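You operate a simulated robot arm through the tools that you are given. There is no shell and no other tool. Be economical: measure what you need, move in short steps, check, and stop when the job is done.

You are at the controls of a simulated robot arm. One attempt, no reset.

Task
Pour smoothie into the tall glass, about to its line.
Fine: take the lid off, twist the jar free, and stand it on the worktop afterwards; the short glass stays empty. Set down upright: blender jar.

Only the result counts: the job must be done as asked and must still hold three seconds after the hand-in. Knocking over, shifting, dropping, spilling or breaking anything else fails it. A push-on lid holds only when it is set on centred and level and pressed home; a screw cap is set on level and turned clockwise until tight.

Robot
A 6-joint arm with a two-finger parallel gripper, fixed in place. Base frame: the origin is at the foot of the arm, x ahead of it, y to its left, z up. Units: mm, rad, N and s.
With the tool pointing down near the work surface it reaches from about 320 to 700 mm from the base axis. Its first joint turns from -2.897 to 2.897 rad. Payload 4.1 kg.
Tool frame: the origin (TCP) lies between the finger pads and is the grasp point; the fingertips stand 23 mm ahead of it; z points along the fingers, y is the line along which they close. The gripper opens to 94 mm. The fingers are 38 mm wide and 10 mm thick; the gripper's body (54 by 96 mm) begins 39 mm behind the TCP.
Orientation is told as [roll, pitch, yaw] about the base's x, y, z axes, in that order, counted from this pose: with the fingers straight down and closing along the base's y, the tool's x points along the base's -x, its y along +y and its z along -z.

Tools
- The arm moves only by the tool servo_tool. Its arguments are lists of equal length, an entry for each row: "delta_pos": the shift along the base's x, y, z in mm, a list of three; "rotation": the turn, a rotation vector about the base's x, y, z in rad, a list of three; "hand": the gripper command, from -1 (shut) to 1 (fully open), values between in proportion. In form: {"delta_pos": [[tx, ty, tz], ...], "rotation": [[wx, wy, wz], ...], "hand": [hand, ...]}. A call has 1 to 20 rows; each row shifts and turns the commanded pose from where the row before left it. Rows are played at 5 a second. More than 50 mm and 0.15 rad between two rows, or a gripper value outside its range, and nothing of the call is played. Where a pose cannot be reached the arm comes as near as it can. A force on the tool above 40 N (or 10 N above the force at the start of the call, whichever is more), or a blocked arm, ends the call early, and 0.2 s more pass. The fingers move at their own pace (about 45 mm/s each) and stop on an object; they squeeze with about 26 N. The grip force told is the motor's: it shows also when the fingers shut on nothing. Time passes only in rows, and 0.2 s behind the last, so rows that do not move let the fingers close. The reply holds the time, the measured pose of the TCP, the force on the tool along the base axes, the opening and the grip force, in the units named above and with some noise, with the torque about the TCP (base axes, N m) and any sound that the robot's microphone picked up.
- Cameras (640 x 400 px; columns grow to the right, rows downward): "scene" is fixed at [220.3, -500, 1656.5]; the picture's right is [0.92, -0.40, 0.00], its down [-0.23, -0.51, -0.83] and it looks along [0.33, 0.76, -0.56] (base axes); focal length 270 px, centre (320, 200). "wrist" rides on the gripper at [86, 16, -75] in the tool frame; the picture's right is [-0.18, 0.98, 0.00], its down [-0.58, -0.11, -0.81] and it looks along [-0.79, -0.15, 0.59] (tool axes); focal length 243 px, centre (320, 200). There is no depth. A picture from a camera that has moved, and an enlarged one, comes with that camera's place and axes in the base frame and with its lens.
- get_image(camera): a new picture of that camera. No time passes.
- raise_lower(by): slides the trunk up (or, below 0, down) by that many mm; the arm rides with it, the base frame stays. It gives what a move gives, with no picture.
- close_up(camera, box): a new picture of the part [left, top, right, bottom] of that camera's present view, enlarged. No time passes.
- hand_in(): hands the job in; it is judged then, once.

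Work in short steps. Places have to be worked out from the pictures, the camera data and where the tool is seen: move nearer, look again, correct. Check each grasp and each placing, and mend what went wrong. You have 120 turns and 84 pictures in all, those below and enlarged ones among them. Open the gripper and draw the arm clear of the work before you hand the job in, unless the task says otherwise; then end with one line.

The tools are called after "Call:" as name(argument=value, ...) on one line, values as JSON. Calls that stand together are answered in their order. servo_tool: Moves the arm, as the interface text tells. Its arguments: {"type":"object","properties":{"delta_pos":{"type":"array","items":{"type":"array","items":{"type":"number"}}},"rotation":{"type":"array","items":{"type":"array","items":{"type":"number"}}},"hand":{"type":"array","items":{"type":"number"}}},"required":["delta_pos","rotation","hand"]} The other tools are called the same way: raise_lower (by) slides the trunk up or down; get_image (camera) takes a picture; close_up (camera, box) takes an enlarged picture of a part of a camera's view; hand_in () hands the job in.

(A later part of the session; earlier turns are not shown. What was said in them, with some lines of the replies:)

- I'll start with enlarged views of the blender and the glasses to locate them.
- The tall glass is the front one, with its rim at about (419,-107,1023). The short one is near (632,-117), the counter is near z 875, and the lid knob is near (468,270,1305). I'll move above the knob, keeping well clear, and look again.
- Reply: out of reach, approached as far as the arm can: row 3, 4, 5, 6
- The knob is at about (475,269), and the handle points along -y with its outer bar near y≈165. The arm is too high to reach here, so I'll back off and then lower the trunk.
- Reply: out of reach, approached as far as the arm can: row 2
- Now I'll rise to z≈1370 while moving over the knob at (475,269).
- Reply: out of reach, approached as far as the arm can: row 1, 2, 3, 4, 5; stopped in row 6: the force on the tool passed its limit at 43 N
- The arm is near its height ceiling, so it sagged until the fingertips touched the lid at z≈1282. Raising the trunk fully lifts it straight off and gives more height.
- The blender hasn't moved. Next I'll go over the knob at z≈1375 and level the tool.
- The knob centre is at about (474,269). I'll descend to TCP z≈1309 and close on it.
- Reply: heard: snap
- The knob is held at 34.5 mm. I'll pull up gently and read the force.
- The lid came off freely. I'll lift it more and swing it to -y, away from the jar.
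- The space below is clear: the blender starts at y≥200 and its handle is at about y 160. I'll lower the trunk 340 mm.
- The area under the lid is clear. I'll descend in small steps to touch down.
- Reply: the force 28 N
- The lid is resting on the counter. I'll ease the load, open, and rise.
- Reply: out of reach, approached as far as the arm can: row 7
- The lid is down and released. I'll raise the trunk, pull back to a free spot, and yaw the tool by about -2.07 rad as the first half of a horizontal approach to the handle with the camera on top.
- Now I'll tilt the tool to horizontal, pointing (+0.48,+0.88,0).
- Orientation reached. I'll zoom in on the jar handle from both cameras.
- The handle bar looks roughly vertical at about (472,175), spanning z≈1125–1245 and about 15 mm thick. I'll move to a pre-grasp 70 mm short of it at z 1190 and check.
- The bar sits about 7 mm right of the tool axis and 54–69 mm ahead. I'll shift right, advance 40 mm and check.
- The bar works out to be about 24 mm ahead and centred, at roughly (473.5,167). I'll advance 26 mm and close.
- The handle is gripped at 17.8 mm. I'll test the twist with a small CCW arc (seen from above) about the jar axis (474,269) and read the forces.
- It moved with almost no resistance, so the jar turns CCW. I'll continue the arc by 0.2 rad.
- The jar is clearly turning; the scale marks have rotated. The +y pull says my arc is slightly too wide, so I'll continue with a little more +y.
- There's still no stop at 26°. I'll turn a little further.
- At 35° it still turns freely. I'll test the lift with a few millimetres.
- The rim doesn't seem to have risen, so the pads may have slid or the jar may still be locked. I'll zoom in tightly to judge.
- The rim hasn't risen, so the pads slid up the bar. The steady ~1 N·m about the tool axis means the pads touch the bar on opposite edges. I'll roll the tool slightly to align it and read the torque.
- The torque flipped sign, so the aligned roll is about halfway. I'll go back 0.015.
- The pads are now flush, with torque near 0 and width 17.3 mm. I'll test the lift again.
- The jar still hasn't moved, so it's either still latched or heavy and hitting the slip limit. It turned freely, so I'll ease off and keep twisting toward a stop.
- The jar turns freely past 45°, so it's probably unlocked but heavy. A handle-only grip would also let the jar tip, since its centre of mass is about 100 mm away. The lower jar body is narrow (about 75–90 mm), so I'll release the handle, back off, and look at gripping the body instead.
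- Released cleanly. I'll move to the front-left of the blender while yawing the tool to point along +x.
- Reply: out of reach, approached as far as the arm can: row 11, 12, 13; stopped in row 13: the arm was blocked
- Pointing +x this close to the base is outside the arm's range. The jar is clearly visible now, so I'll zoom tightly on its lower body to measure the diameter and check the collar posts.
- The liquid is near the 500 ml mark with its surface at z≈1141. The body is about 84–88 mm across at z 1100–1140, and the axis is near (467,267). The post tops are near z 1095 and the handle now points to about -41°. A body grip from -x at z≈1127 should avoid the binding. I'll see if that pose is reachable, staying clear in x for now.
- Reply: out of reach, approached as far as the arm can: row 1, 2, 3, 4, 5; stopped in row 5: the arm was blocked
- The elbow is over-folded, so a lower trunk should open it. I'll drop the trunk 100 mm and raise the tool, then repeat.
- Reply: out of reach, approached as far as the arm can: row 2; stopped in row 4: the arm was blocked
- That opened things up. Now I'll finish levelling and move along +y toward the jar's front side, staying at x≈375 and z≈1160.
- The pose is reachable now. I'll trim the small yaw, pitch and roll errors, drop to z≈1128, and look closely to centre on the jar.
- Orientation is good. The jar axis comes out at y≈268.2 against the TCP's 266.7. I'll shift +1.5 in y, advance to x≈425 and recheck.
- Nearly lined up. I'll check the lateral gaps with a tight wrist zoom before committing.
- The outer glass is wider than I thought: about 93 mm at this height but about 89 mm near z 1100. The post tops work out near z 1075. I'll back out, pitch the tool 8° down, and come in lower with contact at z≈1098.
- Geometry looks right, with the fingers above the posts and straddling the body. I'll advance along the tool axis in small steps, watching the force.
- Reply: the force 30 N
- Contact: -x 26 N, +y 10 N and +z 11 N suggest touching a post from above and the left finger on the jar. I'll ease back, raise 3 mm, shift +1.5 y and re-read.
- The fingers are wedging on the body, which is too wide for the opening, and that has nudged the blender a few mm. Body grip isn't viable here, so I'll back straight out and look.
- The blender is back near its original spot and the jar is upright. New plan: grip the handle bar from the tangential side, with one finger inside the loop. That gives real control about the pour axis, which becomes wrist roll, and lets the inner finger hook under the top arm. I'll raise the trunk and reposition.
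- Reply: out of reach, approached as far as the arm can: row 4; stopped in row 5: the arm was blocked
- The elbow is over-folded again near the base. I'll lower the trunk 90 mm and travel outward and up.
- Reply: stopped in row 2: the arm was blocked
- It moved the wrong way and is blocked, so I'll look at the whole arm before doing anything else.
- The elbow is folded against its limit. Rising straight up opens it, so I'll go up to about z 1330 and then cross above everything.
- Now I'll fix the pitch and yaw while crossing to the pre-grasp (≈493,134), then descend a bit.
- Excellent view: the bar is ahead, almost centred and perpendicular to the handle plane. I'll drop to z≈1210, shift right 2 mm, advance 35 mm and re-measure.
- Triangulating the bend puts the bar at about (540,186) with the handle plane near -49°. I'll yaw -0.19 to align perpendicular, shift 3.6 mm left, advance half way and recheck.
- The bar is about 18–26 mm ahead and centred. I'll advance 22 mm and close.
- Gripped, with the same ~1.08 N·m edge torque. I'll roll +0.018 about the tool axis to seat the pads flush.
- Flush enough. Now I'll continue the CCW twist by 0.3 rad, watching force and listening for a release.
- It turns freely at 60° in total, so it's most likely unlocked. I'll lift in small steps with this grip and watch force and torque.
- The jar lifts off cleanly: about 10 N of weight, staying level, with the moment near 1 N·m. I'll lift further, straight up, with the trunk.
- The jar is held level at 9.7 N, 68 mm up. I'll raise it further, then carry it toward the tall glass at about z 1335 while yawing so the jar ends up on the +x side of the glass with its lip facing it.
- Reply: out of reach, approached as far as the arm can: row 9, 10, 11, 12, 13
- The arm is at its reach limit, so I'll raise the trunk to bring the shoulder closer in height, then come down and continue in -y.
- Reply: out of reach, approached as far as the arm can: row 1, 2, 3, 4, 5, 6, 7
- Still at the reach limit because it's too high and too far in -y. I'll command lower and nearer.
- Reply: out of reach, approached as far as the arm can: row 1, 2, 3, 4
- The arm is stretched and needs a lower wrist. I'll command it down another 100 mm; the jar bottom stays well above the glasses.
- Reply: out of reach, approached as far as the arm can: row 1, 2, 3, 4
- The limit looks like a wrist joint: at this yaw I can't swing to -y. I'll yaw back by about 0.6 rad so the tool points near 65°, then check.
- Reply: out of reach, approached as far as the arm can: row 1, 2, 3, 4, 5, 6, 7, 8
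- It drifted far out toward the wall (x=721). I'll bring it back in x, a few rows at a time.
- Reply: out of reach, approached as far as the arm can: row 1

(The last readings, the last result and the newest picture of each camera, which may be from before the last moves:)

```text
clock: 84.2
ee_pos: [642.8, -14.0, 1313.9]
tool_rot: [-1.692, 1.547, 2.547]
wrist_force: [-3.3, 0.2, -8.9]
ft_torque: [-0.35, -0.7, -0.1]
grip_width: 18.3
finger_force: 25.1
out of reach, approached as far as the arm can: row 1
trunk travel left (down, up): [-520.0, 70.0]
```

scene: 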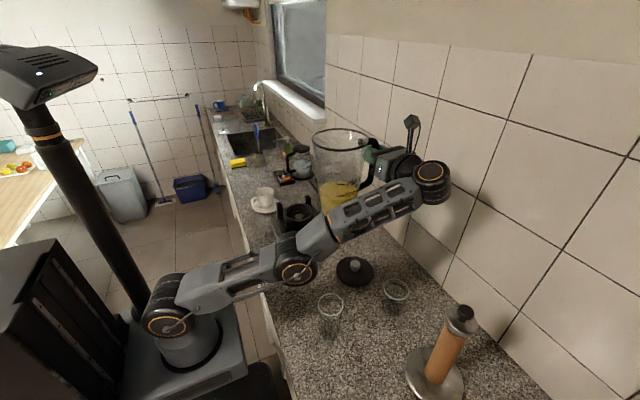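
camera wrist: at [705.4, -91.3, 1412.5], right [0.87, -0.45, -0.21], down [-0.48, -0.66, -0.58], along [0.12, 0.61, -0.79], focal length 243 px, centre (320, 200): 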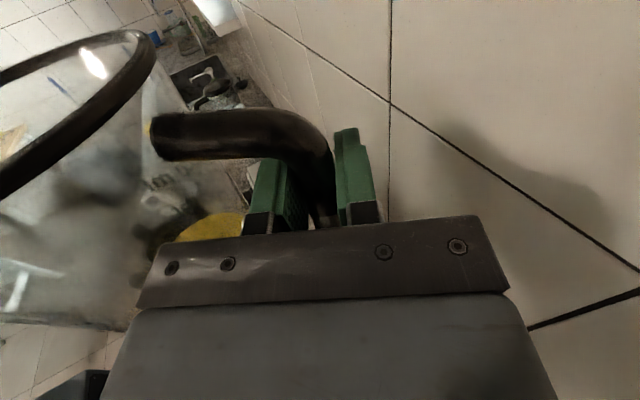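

It's back in range with the command and pose matching. I'll carry on toward (545,-140,1290).

Call:
servo_tool(delta_pos=[[-14, -18, -4], [-14, -18, -4], [-14, -18, -4], [-14, -18, -4], [-14, -18, -3], [-14, -18, -3], [-14, -18, -2]], rotation=[[0, 0, 0], [0, 0, 0], [0, 0, 0], [0, 0, 0], [0, 0, 0], [0, 0, 0], [0, 0, 0]], hand=[-1, -1, -1, -1, -1, -1, -1])

Call:
get_image(camera="scene")

```text
clock: 85.8
ee_pos: [547.2, -143.5, 1286.3]
tool_rot: [-1.648, 1.54, 2.589]
wrist_force: [-0.9, -0.2, -10.0]
ft_torque: [-0.41, -0.82, 0.02]
grip_width: 18.2
finger_force: 26.1
trunk travel left (down, up): [-520.0, 70.0]
```

```text
13 pictures are left
```

scene: 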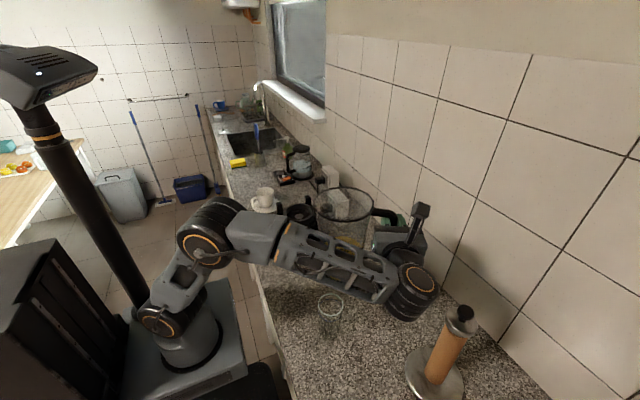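

The tall glass is visible and clear. I'll start rolling the jar, lip side down toward the glass: 0.5 rad first, then check.

Call:
servo_tool(delta_pos=[[0, 0, 0], [0, 0, 0], [0, 0, 0], [0, 0, 0], [0, 0, 0], [0, 0, 0]], rotation=[[-0.0455, -0.089, 0], [-0.0455, -0.089, 0], [-0.0455, -0.089, 0], [-0.0455, -0.089, 0], [-0.0455, -0.089, 0], [0, 0, 0]], hand=[-1, -1, -1, -1, -1, -1])

Call:
close_up(camera="scene", box=[270, 160, 470, 340])

```text
clock: 87.2
ee_pos: [547.9, -142.9, 1287.3]
tool_rot: [1.574, 1.102, -0.469]
wrist_force: [0.3, -0.5, -9.5]
ft_torque: [-0.18, -0.33, -0.03]
grip_width: 17.8
finger_force: 26.1
trunk travel left (down, up): [-520.0, 70.0]
```

```text
2.22 times, centred on (370, 250) of scene
camera zoom: at [220.3, -500.0, 1656.5], right [0.92, -0.4, 0.0], down [-0.23, -0.51, -0.83], along [0.33, 0.76, -0.56], focal length 600 px, centre (209, 89)
```

zoom: 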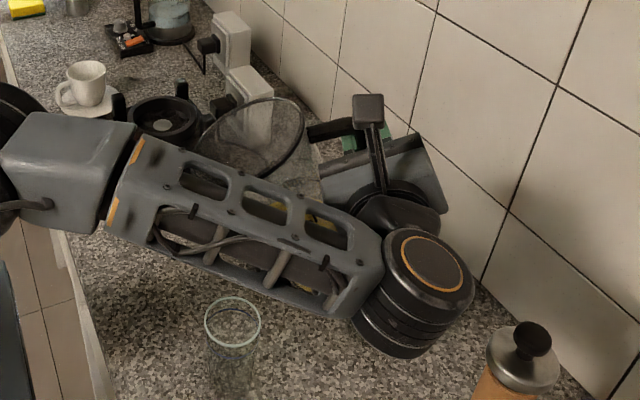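

It rolls in the right sense and the torque is falling as expected. I'll continue to about 60° and move down toward the pour position, TCP ≈(530,-164,1200).

Call:
servo_tool(delta_pos=[[-2, -3, -10], [-3, -4, -15], [-3, -4, -15], [-3, -4, -15], [-3, -3, -15], [-3, -3, -15], [0, 0, 0]], rotation=[[-0.042, -0.082, 0], [-0.042, -0.082, 0], [-0.042, -0.082, 0], [-0.042, -0.082, 0], [-0.042, -0.082, 0], [-0.042, -0.082, 0], [0, 0, 0]], hand=[-1, -1, -1, -1, -1, -1, -1])

Call:
close_up(camera="scene", box=[290, 220, 430, 360])

```text
clock: 88.8
ee_pos: [531.1, -163.0, 1202.2]
tool_rot: [1.571, 0.549, -0.471]
wrist_force: [-0.2, 0.6, -9.3]
ft_torque: [0.22, 0.31, 0.0]
grip_width: 17.7
finger_force: 26.0
trunk travel left (down, up): [-520.0, 70.0]
```

```text
2.86 times, centred on (360, 290) of scene
camera zoom: at [220.3, -500.0, 1656.5], right [0.92, -0.4, 0.0], down [-0.23, -0.51, -0.83], along [0.33, 0.76, -0.56], focal length 772 px, centre (206, -57)
```

zoom: 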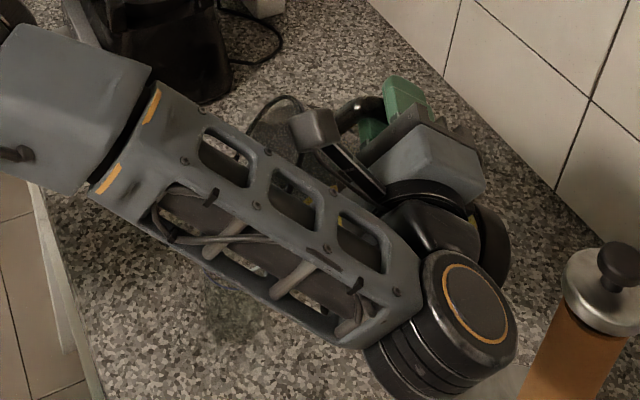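

The forearm hides the glass from the scene camera. Raising the trunk 70 mm and lowering the tool the same amount should tilt the forearm out of the view.

Call:
raise_lower(by=70)

Call:
servo_tool(delta_pos=[[0, 0, -20], [0, 0, -20], [0, 0, -20], [0, 0, -10], [0, 0, 0]], rotation=[[0, 0, 0], [0, 0, 0], [0, 0, 0], [0, 0, 0], [0, 0, 0]], hand=[-1, -1, -1, -1, -1])

Call:
close_up(camera="scene", box=[290, 220, 430, 360])

```text
clock: 89.9
ee_pos: [530.6, -163.1, 1271.5]
tool_rot: [1.571, 0.55, -0.471]
wrist_force: [0.3, -0.7, -10.2]
ft_torque: [0.22, 0.31, 0.01]
grip_width: 17.6
finger_force: 26.0
trunk travel left (down, up): [-590.0, 0.0]
```

```text
clock: 91.1
ee_pos: [531.8, -162.3, 1202.7]
tool_rot: [1.571, 0.55, -0.471]
wrist_force: [0.3, 0.7, -10.3]
ft_torque: [0.19, 0.33, 0.0]
grip_width: 17.6
finger_force: 25.9
trunk travel left (down, up): [-590.0, 0.0]
```

```text
2.86 times, centred on (360, 290) of scene
camera zoom: at [220.3, -500.0, 1656.5], right [0.92, -0.4, 0.0], down [-0.23, -0.51, -0.83], along [0.33, 0.76, -0.56], focal length 772 px, centre (206, -57)
```

zoom: 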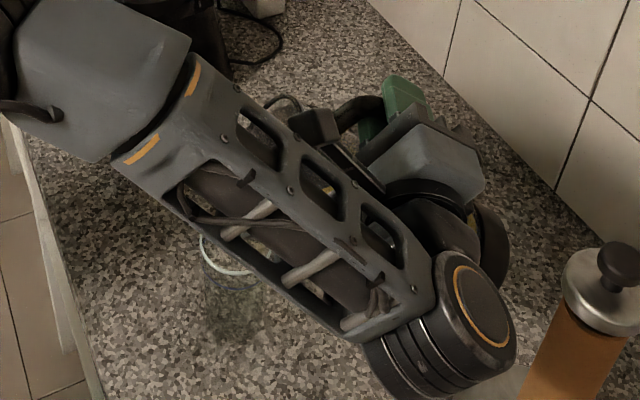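

I can now see the glass's left rim and body. The force gives pour feedback of about 1 N per 100 ml. I'll go to 66° with the lip held about 35 mm over the glass and look from both cameras.

Call:
servo_tool(delta_pos=[[1, -1.6, -9], [1.3, -1.6, -9.5], [0, 0, 0], [0, 0, 0]], rotation=[[-0.0227, -0.0443, 0], [-0.0227, -0.0443, 0], [0, 0, 0], [0, 0, 0]], hand=[-1, -1, -1, -1])

Call:
get_image(camera="wrist")

Call:
close_up(camera="scene", box=[300, 240, 400, 340])

```text
clock: 92.1
ee_pos: [533.0, -165.8, 1182.3]
tool_rot: [1.571, 0.451, -0.471]
wrist_force: [0.3, -0.4, -10.0]
ft_torque: [0.27, 0.4, 0.01]
grip_width: 17.5
finger_force: 25.8
trunk travel left (down, up): [-590.0, 0.0]
```

```text
9 pictures are left
camera wrist: at [437.2, -200.6, 1236.7], right [0.53, -0.27, 0.81], down [0.06, -0.93, -0.35], along [0.85, 0.23, -0.48], focal length 243 px, centre (320, 200)
```

wrist: 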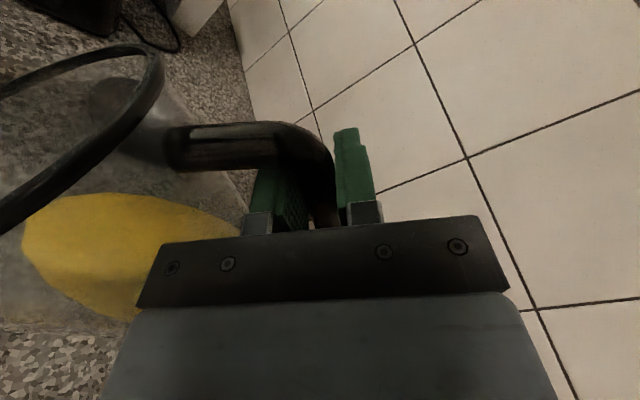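

```text
4.00 times, centred on (350, 290) of scene
camera zoom: at [220.3, -500.0, 1656.5], right [0.92, -0.4, 0.0], down [-0.23, -0.51, -0.83], along [0.33, 0.76, -0.56], focal length 1080 px, centre (200, -160)
```

zoom: 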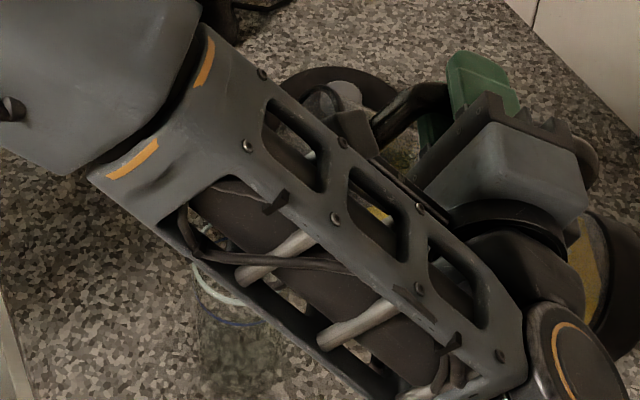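

The smoothie is close to the lip. I'll tilt in 2.5° steps with position compensation and watch the weight.

Call:
servo_tool(delta_pos=[[-5.2, 2.7, 5], [0, 0, 0], [0, 0, 0], [-5.2, 2.7, 4.6], [0, 0, 0], [0, 0, 0], [0, 0, 0]], rotation=[[-0.0199, -0.0388, 0], [0, 0, 0], [0, 0, 0], [-0.0199, -0.0388, 0], [0, 0, 0], [0, 0, 0], [0, 0, 0]], hand=[-1, -1, -1, -1, -1, -1, -1])

```text
clock: 93.7
ee_pos: [523.6, -160.1, 1192.3]
tool_rot: [1.57, 0.362, -0.471]
wrist_force: [-0.8, -0.5, -10.5]
ft_torque: [0.32, 0.51, -0.03]
grip_width: 17.4
finger_force: 26.5
trunk travel left (down, up): [-590.0, 0.0]
```

No flow yet at about 71°. I'll go on.

Call:
servo_tool(delta_pos=[[-4.3, 2.2, 3.6], [0, 0, 0], [0, 0, 0], [-4.3, 2.2, 3.6], [0, 0, 0], [0, 0, 0], [0, 0, 0]], rotation=[[-0.0159, -0.031, 0], [0, 0, 0], [0, 0, 0], [-0.0159, -0.031, 0], [0, 0, 0], [0, 0, 0], [0, 0, 0]], hand=[-1, -1, -1, -1, -1, -1, -1])

Call:
close_up(camera="scene", box=[300, 260, 380, 340])

```text
clock: 95.3
ee_pos: [516.3, -157.4, 1200.5]
tool_rot: [1.57, 0.294, -0.471]
wrist_force: [-0.3, -0.9, -9.6]
ft_torque: [0.33, 0.62, 0.01]
grip_width: 17.7
finger_force: 26.1
trunk travel left (down, up): [-590.0, 0.0]
```

```text
5.00 times, centred on (340, 300) of scene
camera zoom: at [220.3, -500.0, 1656.5], right [0.92, -0.4, 0.0], down [-0.23, -0.51, -0.83], along [0.33, 0.76, -0.56], focal length 1350 px, centre (220, -300)
```

zoom: 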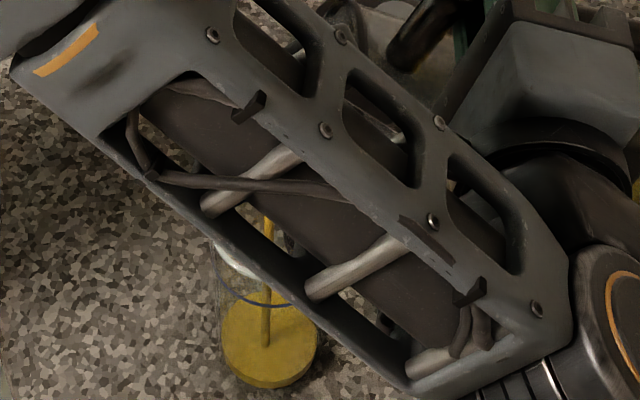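

It's pouring, well centred in the glass, which is about a third full. I'll hold this tilt for a few rows and look again.

Call:
servo_tool(delta_pos=[[0, 0, 0], [0, 0, 0], [0, 0, 0]], rotation=[[0, 0, 0], [0, 0, 0], [0, 0, 0]], hand=[-1, -1, -1])

Call:
close_up(camera="scene", box=[300, 260, 380, 340])

```text
clock: 96.1
ee_pos: [513.8, -157.7, 1200.8]
tool_rot: [1.57, 0.292, -0.472]
wrist_force: [-0.5, 0.2, -10.0]
ft_torque: [0.36, 0.6, 0.02]
grip_width: 17.3
finger_force: 26.0
trunk travel left (down, up): [-590.0, 0.0]
```

```text
5.00 times, centred on (340, 300) of scene
camera zoom: at [220.3, -500.0, 1656.5], right [0.92, -0.4, 0.0], down [-0.23, -0.51, -0.83], along [0.33, 0.76, -0.56], focal length 1350 px, centre (220, -300)
```

zoom: 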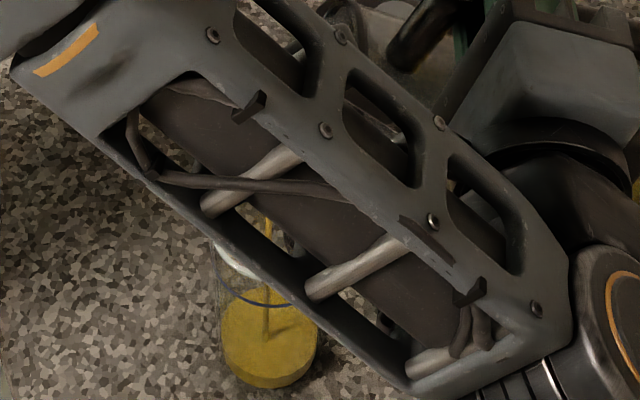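

It's still rising slowly, with perhaps 70 ml to go to the line. I'll tilt 1.2° more and wait.

Call:
servo_tool(delta_pos=[[-2.6, 1.3, 2.2], [0, 0, 0], [0, 0, 0], [0, 0, 0], [0, 0, 0], [0, 0, 0]], rotation=[[-0.0095, -0.0186, 0], [0, 0, 0], [0, 0, 0], [0, 0, 0], [0, 0, 0], [0, 0, 0]], hand=[-1, -1, -1, -1, -1, -1])

Call:
close_up(camera="scene", box=[300, 260, 380, 340])

```text
clock: 97.5
ee_pos: [511.5, -154.4, 1203.8]
tool_rot: [1.571, 0.273, -0.471]
wrist_force: [-0.3, -0.2, -9.3]
ft_torque: [0.36, 0.64, 0.01]
grip_width: 17.6
finger_force: 25.6
trunk travel left (down, up): [-590.0, 0.0]
```

```text
5.00 times, centred on (340, 300) of scene
camera zoom: at [220.3, -500.0, 1656.5], right [0.92, -0.4, 0.0], down [-0.23, -0.51, -0.83], along [0.33, 0.76, -0.56], focal length 1350 px, centre (220, -300)
```

zoom: 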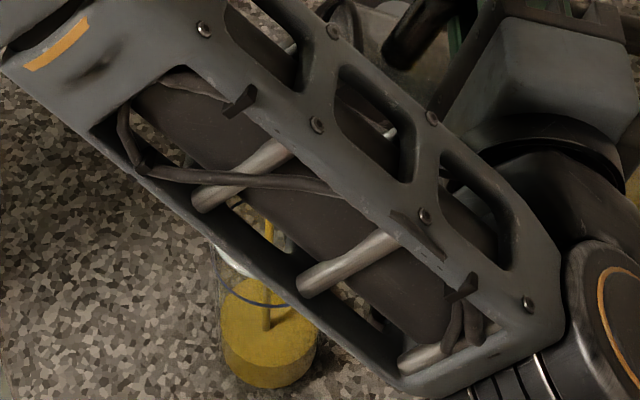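

It's rising nicely; roughly 15 mm remain. I'll tilt 0.6° more and wait.

Call:
servo_tool(delta_pos=[[-1.3, 0.7, 1.1], [0, 0, 0], [0, 0, 0], [0, 0, 0], [0, 0, 0], [0, 0, 0]], rotation=[[-0.0048, -0.0093, 0], [0, 0, 0], [0, 0, 0], [0, 0, 0], [0, 0, 0], [0, 0, 0]], hand=[-1, -1, -1, -1, -1, -1])

Call:
close_up(camera="scene", box=[315, 275, 365, 335])

```text
clock: 98.9
ee_pos: [509.4, -154.9, 1203.6]
tool_rot: [1.571, 0.261, -0.473]
wrist_force: [-0.2, -0.2, -8.5]
ft_torque: [0.37, 0.56, 0.02]
grip_width: 17.7
finger_force: 25.8
trunk travel left (down, up): [-590.0, 0.0]
```

```text
6.67 times, centred on (340, 305) of scene
camera zoom: at [220.3, -500.0, 1656.5], right [0.92, -0.4, 0.0], down [-0.23, -0.51, -0.83], along [0.33, 0.76, -0.56], focal length 1800 px, centre (187, -500)
```

zoom: 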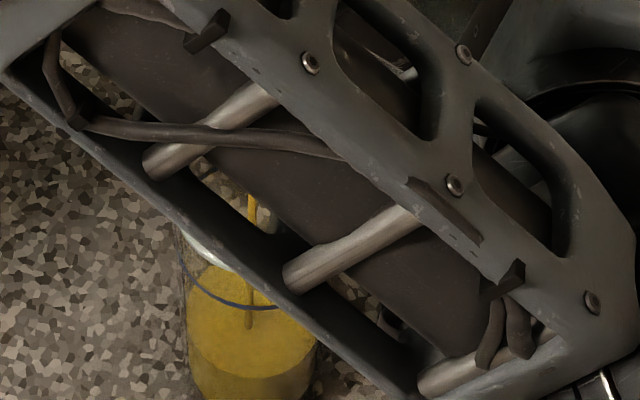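

Measuring properly, the surface is about 60 mm up and the line about 106 mm, so roughly 125 ml to go. The force drop (10.1→8.5 N) agrees with about 165 ml poured. I'll tilt 1.2° more and watch the weight.

Call:
servo_tool(delta_pos=[[-2.6, 1.3, 2.1], [0, 0, 0], [0, 0, 0], [0, 0, 0], [0, 0, 0]], rotation=[[-0.0095, -0.0186, 0], [0, 0, 0], [0, 0, 0], [0, 0, 0], [0, 0, 0]], hand=[-1, -1, -1, -1, -1])

Call:
close_up(camera="scene", box=[315, 275, 365, 335])

```text
clock: 100.1
ee_pos: [508.5, -154.1, 1206.0]
tool_rot: [1.572, 0.24, -0.472]
wrist_force: [0.7, -0.4, -8.5]
ft_torque: [0.35, 0.59, -0.02]
grip_width: 17.7
finger_force: 26.6
trunk travel left (down, up): [-590.0, 0.0]
```

```text
6.67 times, centred on (340, 305) of scene
camera zoom: at [220.3, -500.0, 1656.5], right [0.92, -0.4, 0.0], down [-0.23, -0.51, -0.83], along [0.33, 0.76, -0.56], focal length 1800 px, centre (187, -500)
```

zoom: 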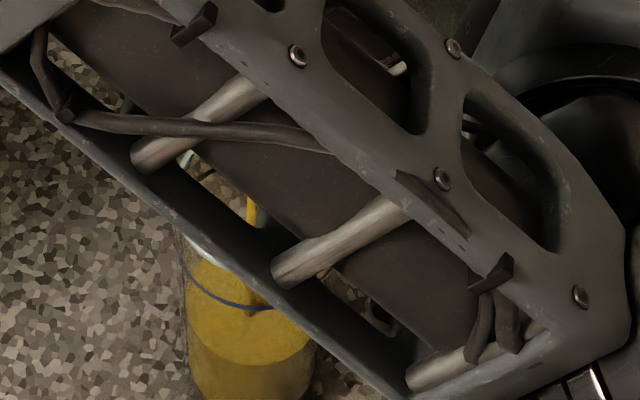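

About 36 mm (≈95 ml) remains, flowing around 20 ml/s. I'll tilt 1.5° more and hold for a bit.

Call:
servo_tool(delta_pos=[[-3.2, 1.6, 2.5], [0, 0, 0], [0, 0, 0], [0, 0, 0], [0, 0, 0], [0, 0, 0], [0, 0, 0], [0, 0, 0]], rotation=[[-0.0119, -0.0233, 0], [0, 0, 0], [0, 0, 0], [0, 0, 0], [0, 0, 0], [0, 0, 0], [0, 0, 0], [0, 0, 0]], hand=[-1, -1, -1, -1, -1, -1, -1, -1])

Call:
servo_tool(delta_pos=[[0, 0, 0]], rotation=[[0, 0, 0]], hand=[-1])

Call:
close_up(camera="scene", box=[315, 275, 365, 335])

```text
clock: 101.9
ee_pos: [504.0, -151.8, 1208.5]
tool_rot: [1.57, 0.216, -0.47]
wrist_force: [0.1, 0.0, -8.7]
ft_torque: [0.31, 0.55, 0.01]
grip_width: 17.7
finger_force: 26.1
trunk travel left (down, up): [-590.0, 0.0]
```

```text
clock: 102.3
ee_pos: [505.7, -151.7, 1207.6]
tool_rot: [1.57, 0.214, -0.472]
wrist_force: [-0.1, -0.8, -8.8]
ft_torque: [0.33, 0.59, 0.0]
grip_width: 17.8
finger_force: 26.0
trunk travel left (down, up): [-590.0, 0.0]
```

```text
6.67 times, centred on (340, 305) of scene
camera zoom: at [220.3, -500.0, 1656.5], right [0.92, -0.4, 0.0], down [-0.23, -0.51, -0.83], along [0.33, 0.76, -0.56], focal length 1800 px, centre (187, -500)
```

zoom: 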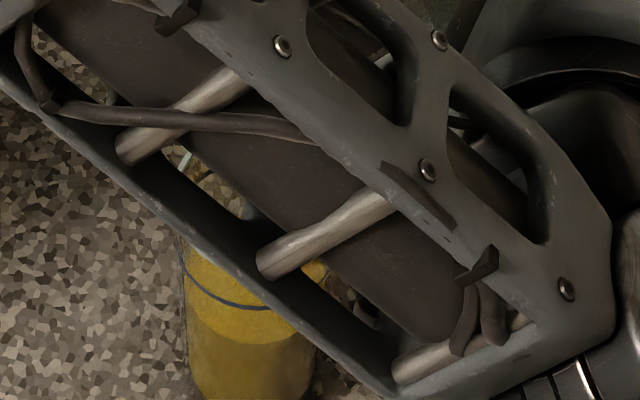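

About 24 mm (≈63 ml) remains, at roughly 22 ml per degree. I'll tilt 2.5° more in two steps and wait.

Call:
servo_tool(delta_pos=[[-2.7, 1.4, 2], [0, 0, 0], [0, 0, 0], [-2.7, 1.4, 2], [0, 0, 0], [0, 0, 0], [0, 0, 0], [0, 0, 0], [0, 0, 0], [0, 0, 0], [0, 0, 0], [0, 0, 0], [0, 0, 0]], rotation=[[-0.01, -0.0194, 0], [0, 0, 0], [0, 0, 0], [-0.01, -0.0194, 0], [0, 0, 0], [0, 0, 0], [0, 0, 0], [0, 0, 0], [0, 0, 0], [0, 0, 0], [0, 0, 0], [0, 0, 0], [0, 0, 0]], hand=[-1, -1, -1, -1, -1, -1, -1, -1, -1, -1, -1, -1, -1])

Call:
close_up(camera="scene", box=[315, 275, 365, 335])

```text
clock: 105.1
ee_pos: [499.2, -149.2, 1212.1]
tool_rot: [1.57, 0.173, -0.47]
wrist_force: [-0.2, -0.4, -8.3]
ft_torque: [0.32, 0.55, -0.04]
grip_width: 17.8
finger_force: 26.4
trunk travel left (down, up): [-590.0, 0.0]
```

```text
6.67 times, centred on (340, 305) of scene
camera zoom: at [220.3, -500.0, 1656.5], right [0.92, -0.4, 0.0], down [-0.23, -0.51, -0.83], along [0.33, 0.76, -0.56], focal length 1800 px, centre (187, -500)
```

zoom: 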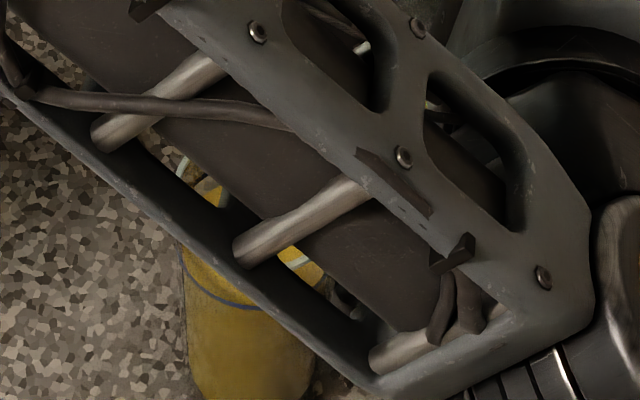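

The surface has reached the line. I'm rolling back now, compensating so the lip stays over the glass, then lifting.

Call:
servo_tool(delta_pos=[[11, -5.6, 0], [12, -6.1, 0], [10, -5, 10], [5, -3, 25], [0, 0, 30], [0, 0, 30], [0, 0, 20], [0, 0, 0]], rotation=[[0.0455, 0.089, 0], [0.0455, 0.089, 0], [0.0455, 0.089, 0], [0.0455, 0.089, 0], [0.0455, 0.089, 0], [0.0455, 0.089, 0], [0, 0, 0], [0, 0, 0]], hand=[-1, -1, -1, -1, -1, -1, -1, -1])

```text
clock: 106.9
ee_pos: [537.8, -169.8, 1328.4]
tool_rot: [1.573, 0.771, -0.47]
wrist_force: [0.4, 0.4, -6.9]
ft_torque: [0.01, 0.01, 0.01]
grip_width: 17.6
finger_force: 26.0
trunk travel left (down, up): [-590.0, 0.0]
```

The weight is 6.9 N and torque is zero at 46°. I'll carry the jar over the free worktop toward (533,-8) while rolling it upright.

Call:
servo_tool(delta_pos=[[0, 15, 0], [0, 20, 0], [0, 22, 0], [0, 22, 0], [-1, 22, 0], [-2, 22, -5], [-2, 22, -10], [0, 17, -10], [0, 0, 0]], rotation=[[0.0455, 0.089, 0], [0.0455, 0.089, 0], [0.0455, 0.089, 0], [0.0455, 0.089, 0], [0.0455, 0.089, 0], [0.0455, 0.089, 0], [0.0455, 0.089, 0], [0.0425, 0.0835, 0], [0, 0, 0]], hand=[-1, -1, -1, -1, -1, -1, -1, -1, -1])

```text
clock: 108.9
ee_pos: [532.8, -5.8, 1301.8]
tool_rot: [1.789, 1.567, -0.255]
wrist_force: [0.1, -0.8, -7.8]
ft_torque: [-0.31, -0.65, 0.01]
grip_width: 17.6
finger_force: 26.2
trunk travel left (down, up): [-590.0, 0.0]
```

Upright again at 7.8 N. Lowering here would put the wrist into the tall glass, so I'll turn the tool to about 25° and go to TCP ≈(479,23), rising to z≈1400 to keep the elbow open. Then I'll descend with the trunk.

Call:
servo_tool(delta_pos=[[0, 0, 15], [-6, 4, 15], [-8, 4, 12], [-8, 4, 12], [-8, 4, 12], [-8, 4, 12], [-8, 4, 10], [-8, 5, 10], [0, 0, 0]], rotation=[[0.0159, 0.031, 0], [0, 0, -0.083], [0, 0, -0.083], [0, 0, -0.083], [0, 0, -0.083], [0, 0, -0.083], [0, 0, -0.083], [0, 0, -0.083], [0, 0, -0.083]], hand=[-1, -1, -1, -1, -1, -1, -1, -1, -1])

```text
clock: 110.9
ee_pos: [477.9, 22.7, 1401.2]
tool_rot: [-1.58, 1.542, 1.99]
wrist_force: [0.1, -0.4, -8.1]
ft_torque: [-0.64, -0.32, -0.04]
grip_width: 17.7
finger_force: 26.4
trunk travel left (down, up): [-590.0, 0.0]
```

All reached and upright. I'll lower the trunk 280 mm.

Call:
raise_lower(by=-280)

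Call:
get_image(camera="scene")

```text
clock: 113.7
ee_pos: [477.6, 23.1, 1120.1]
tool_rot: [-1.609, 1.543, 1.964]
wrist_force: [0.0, -0.4, -7.5]
ft_torque: [-0.65, -0.32, -0.01]
grip_width: 17.8
finger_force: 25.9
trunk travel left (down, up): [-310.0, 280.0]
```

```text
0 pictures are left
```

scene: 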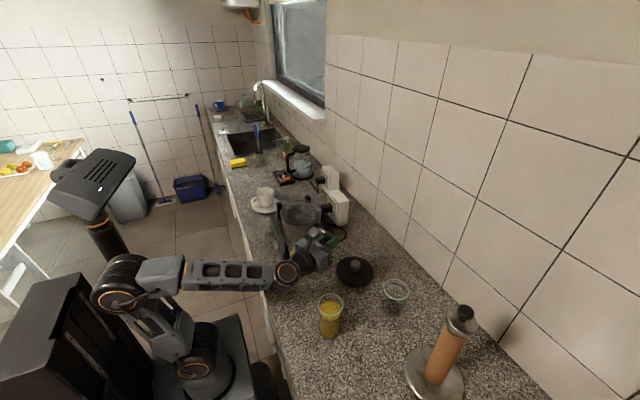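

No pictures are left, but the last one shows the glass filled to its line and everything standing. I'll descend by feel in small steps, watching for the weight to be taken up.

Call:
servo_tool(delta_pos=[[0, 0, -6], [0, 0, -6], [0, 0, -6], [0, 0, -6], [0, 0, -6]], rotation=[[0, 0, 0], [0, 0, 0], [0, 0, 0], [0, 0, 0], [0, 0, 0]], hand=[-1, -1, -1, -1, -1])

```text
clock: 114.9
ee_pos: [478.2, 22.8, 1090.3]
tool_rot: [-1.605, 1.544, 1.97]
wrist_force: [0.2, -0.3, -7.1]
ft_torque: [-0.64, -0.33, 0.01]
grip_width: 17.6
finger_force: 25.6
trunk travel left (down, up): [-310.0, 280.0]
```

Call:
servo_tool(delta_pos=[[0, 0, -4], [0, 0, -4], [0, 0, -4], [0, 0, -4]], rotation=[[0, 0, 0], [0, 0, 0], [0, 0, 0], [0, 0, 0]], hand=[-1, -1, -1, -1])

```text
clock: 115.9
ee_pos: [477.8, 20.6, 1077.9]
tool_rot: [-1.858, 1.542, 1.718]
wrist_force: [5.6, -5.7, 12.2]
ft_torque: [0.17, 0.41, 0.05]
grip_width: 17.7
finger_force: 26.1
trunk travel left (down, up): [-310.0, 280.0]
```

Contact at z≈1078, with the weight taken and +12 N. I'll ease off 3 mm and read.

Call:
servo_tool(delta_pos=[[0, 0, 2.5], [0, 0, 0]], rotation=[[0, 0, 0], [0, 0, 0]], hand=[-1, -1])

```text
clock: 116.5
ee_pos: [476.6, 22.4, 1077.8]
tool_rot: [-1.652, 1.542, 1.921]
wrist_force: [3.0, -4.6, 7.6]
ft_torque: [0.49, 0.0, -0.01]
grip_width: 17.6
finger_force: 26.2
trunk travel left (down, up): [-310.0, 280.0]
```

Call:
servo_tool(delta_pos=[[0.5, -0.9, 1.5], [0, 0, 0]], rotation=[[0, 0, 0], [0, 0, 0]], hand=[-1, -1])

```text
clock: 117.1
ee_pos: [478.2, 22.0, 1078.4]
tool_rot: [-1.536, 1.542, 2.039]
wrist_force: [-1.9, 0.6, -4.3]
ft_torque: [0.11, 0.05, 0.14]
grip_width: 17.5
finger_force: 25.9
trunk travel left (down, up): [-310.0, 280.0]
```

The counter is now carrying the jar, with near-zero torque. I'll open the fingers gently.

Call:
servo_tool(delta_pos=[[0, 0, -0.5], [0, 0, 0], [0, 0, 0], [0, 0, 0], [0, 0, 0]], rotation=[[0, 0, 0], [0, 0, 0], [0, 0, 0], [0, 0, 0], [0, 0, 0]], hand=[-1, -0.5, -0.3, -0.1, 0])

```text
clock: 118.3
ee_pos: [478.2, 22.2, 1077.7]
tool_rot: [-1.637, 1.542, 1.935]
wrist_force: [0.5, 0.0, -0.3]
ft_torque: [-0.01, 0.01, 0.02]
grip_width: 46.9
finger_force: 0.0
trunk travel left (down, up): [-310.0, 280.0]
```

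Released with zero force and no sound. I'll withdraw along the tool axis in small steps, watching that the path stays true.

Call:
servo_tool(delta_pos=[[-6, -2.8, 0], [-6, -2.8, 0]], rotation=[[0, 0, 0], [0, 0, 0]], hand=[0, 0])

```text
clock: 118.9
ee_pos: [464.4, 15.8, 1078.6]
tool_rot: [-1.622, 1.543, 1.952]
wrist_force: [0.1, 0.6, -0.3]
ft_torque: [0.02, -0.01, 0.0]
grip_width: 46.7
finger_force: 0.0
trunk travel left (down, up): [-310.0, 280.0]
```

Call:
servo_tool(delta_pos=[[-6, -2.8, 0], [-6, -2.8, 0]], rotation=[[0, 0, 0], [0, 0, 0]], hand=[0, 0])

```text
clock: 119.5
ee_pos: [453.6, 9.2, 1076.9]
tool_rot: [-1.632, 1.543, 1.944]
wrist_force: [0.1, -0.2, 0.5]
ft_torque: [-0.02, -0.01, 0.02]
grip_width: 46.9
finger_force: 0.1
trunk travel left (down, up): [-310.0, 280.0]
```

Call:
servo_tool(delta_pos=[[-6, -2.8, 0], [-6, -2.8, 0]], rotation=[[0, 0, 0], [0, 0, 0]], hand=[0, 0])

```text
clock: 120.1
ee_pos: [442.2, 3.9, 1078.9]
tool_rot: [-1.638, 1.543, 1.94]
wrist_force: [-0.4, 1.0, -0.5]
ft_torque: [-0.01, -0.01, 0.0]
grip_width: 47.2
finger_force: 0.0
trunk travel left (down, up): [-310.0, 280.0]
```

Call:
servo_tool(delta_pos=[[-6, -2.8, 0], [-6, -2.8, 0]], rotation=[[0, 0, 0], [0, 0, 0]], hand=[0, 0])

```text
clock: 120.7
ee_pos: [430.3, -0.6, 1078.4]
tool_rot: [-1.631, 1.544, 1.942]
wrist_force: [-0.1, 0.1, 0.2]
ft_torque: [0.02, 0.0, 0.0]
grip_width: 47.1
finger_force: 0.1
trunk travel left (down, up): [-310.0, 280.0]
```

Clear of the handle. I'll raise the arm straight up with the trunk, away from everything.

Call:
raise_lower(by=270)

```text
clock: 123.5
ee_pos: [429.6, -0.6, 1347.8]
tool_rot: [-1.629, 1.544, 1.946]
wrist_force: [0.7, -0.4, 0.4]
ft_torque: [-0.01, 0.04, 0.01]
grip_width: 47.0
finger_force: 0.1
trunk travel left (down, up): [-580.0, 10.0]
```

The arm is clear above the work with the gripper open, and no falls or other sounds were heard. I'm handing in.

Call:
hand_in()

```text
The job is handed in.
```

I poured the smoothie into the tall glass up to about its line. The blender jar is set upright on the worktop, the lid is beside it, and the short glass is untouched. I had used all the pictures before the final set-down, so I set the jar down by force readings only. The blender base was also nudged a few millimetres while I tried to grip the jar body.
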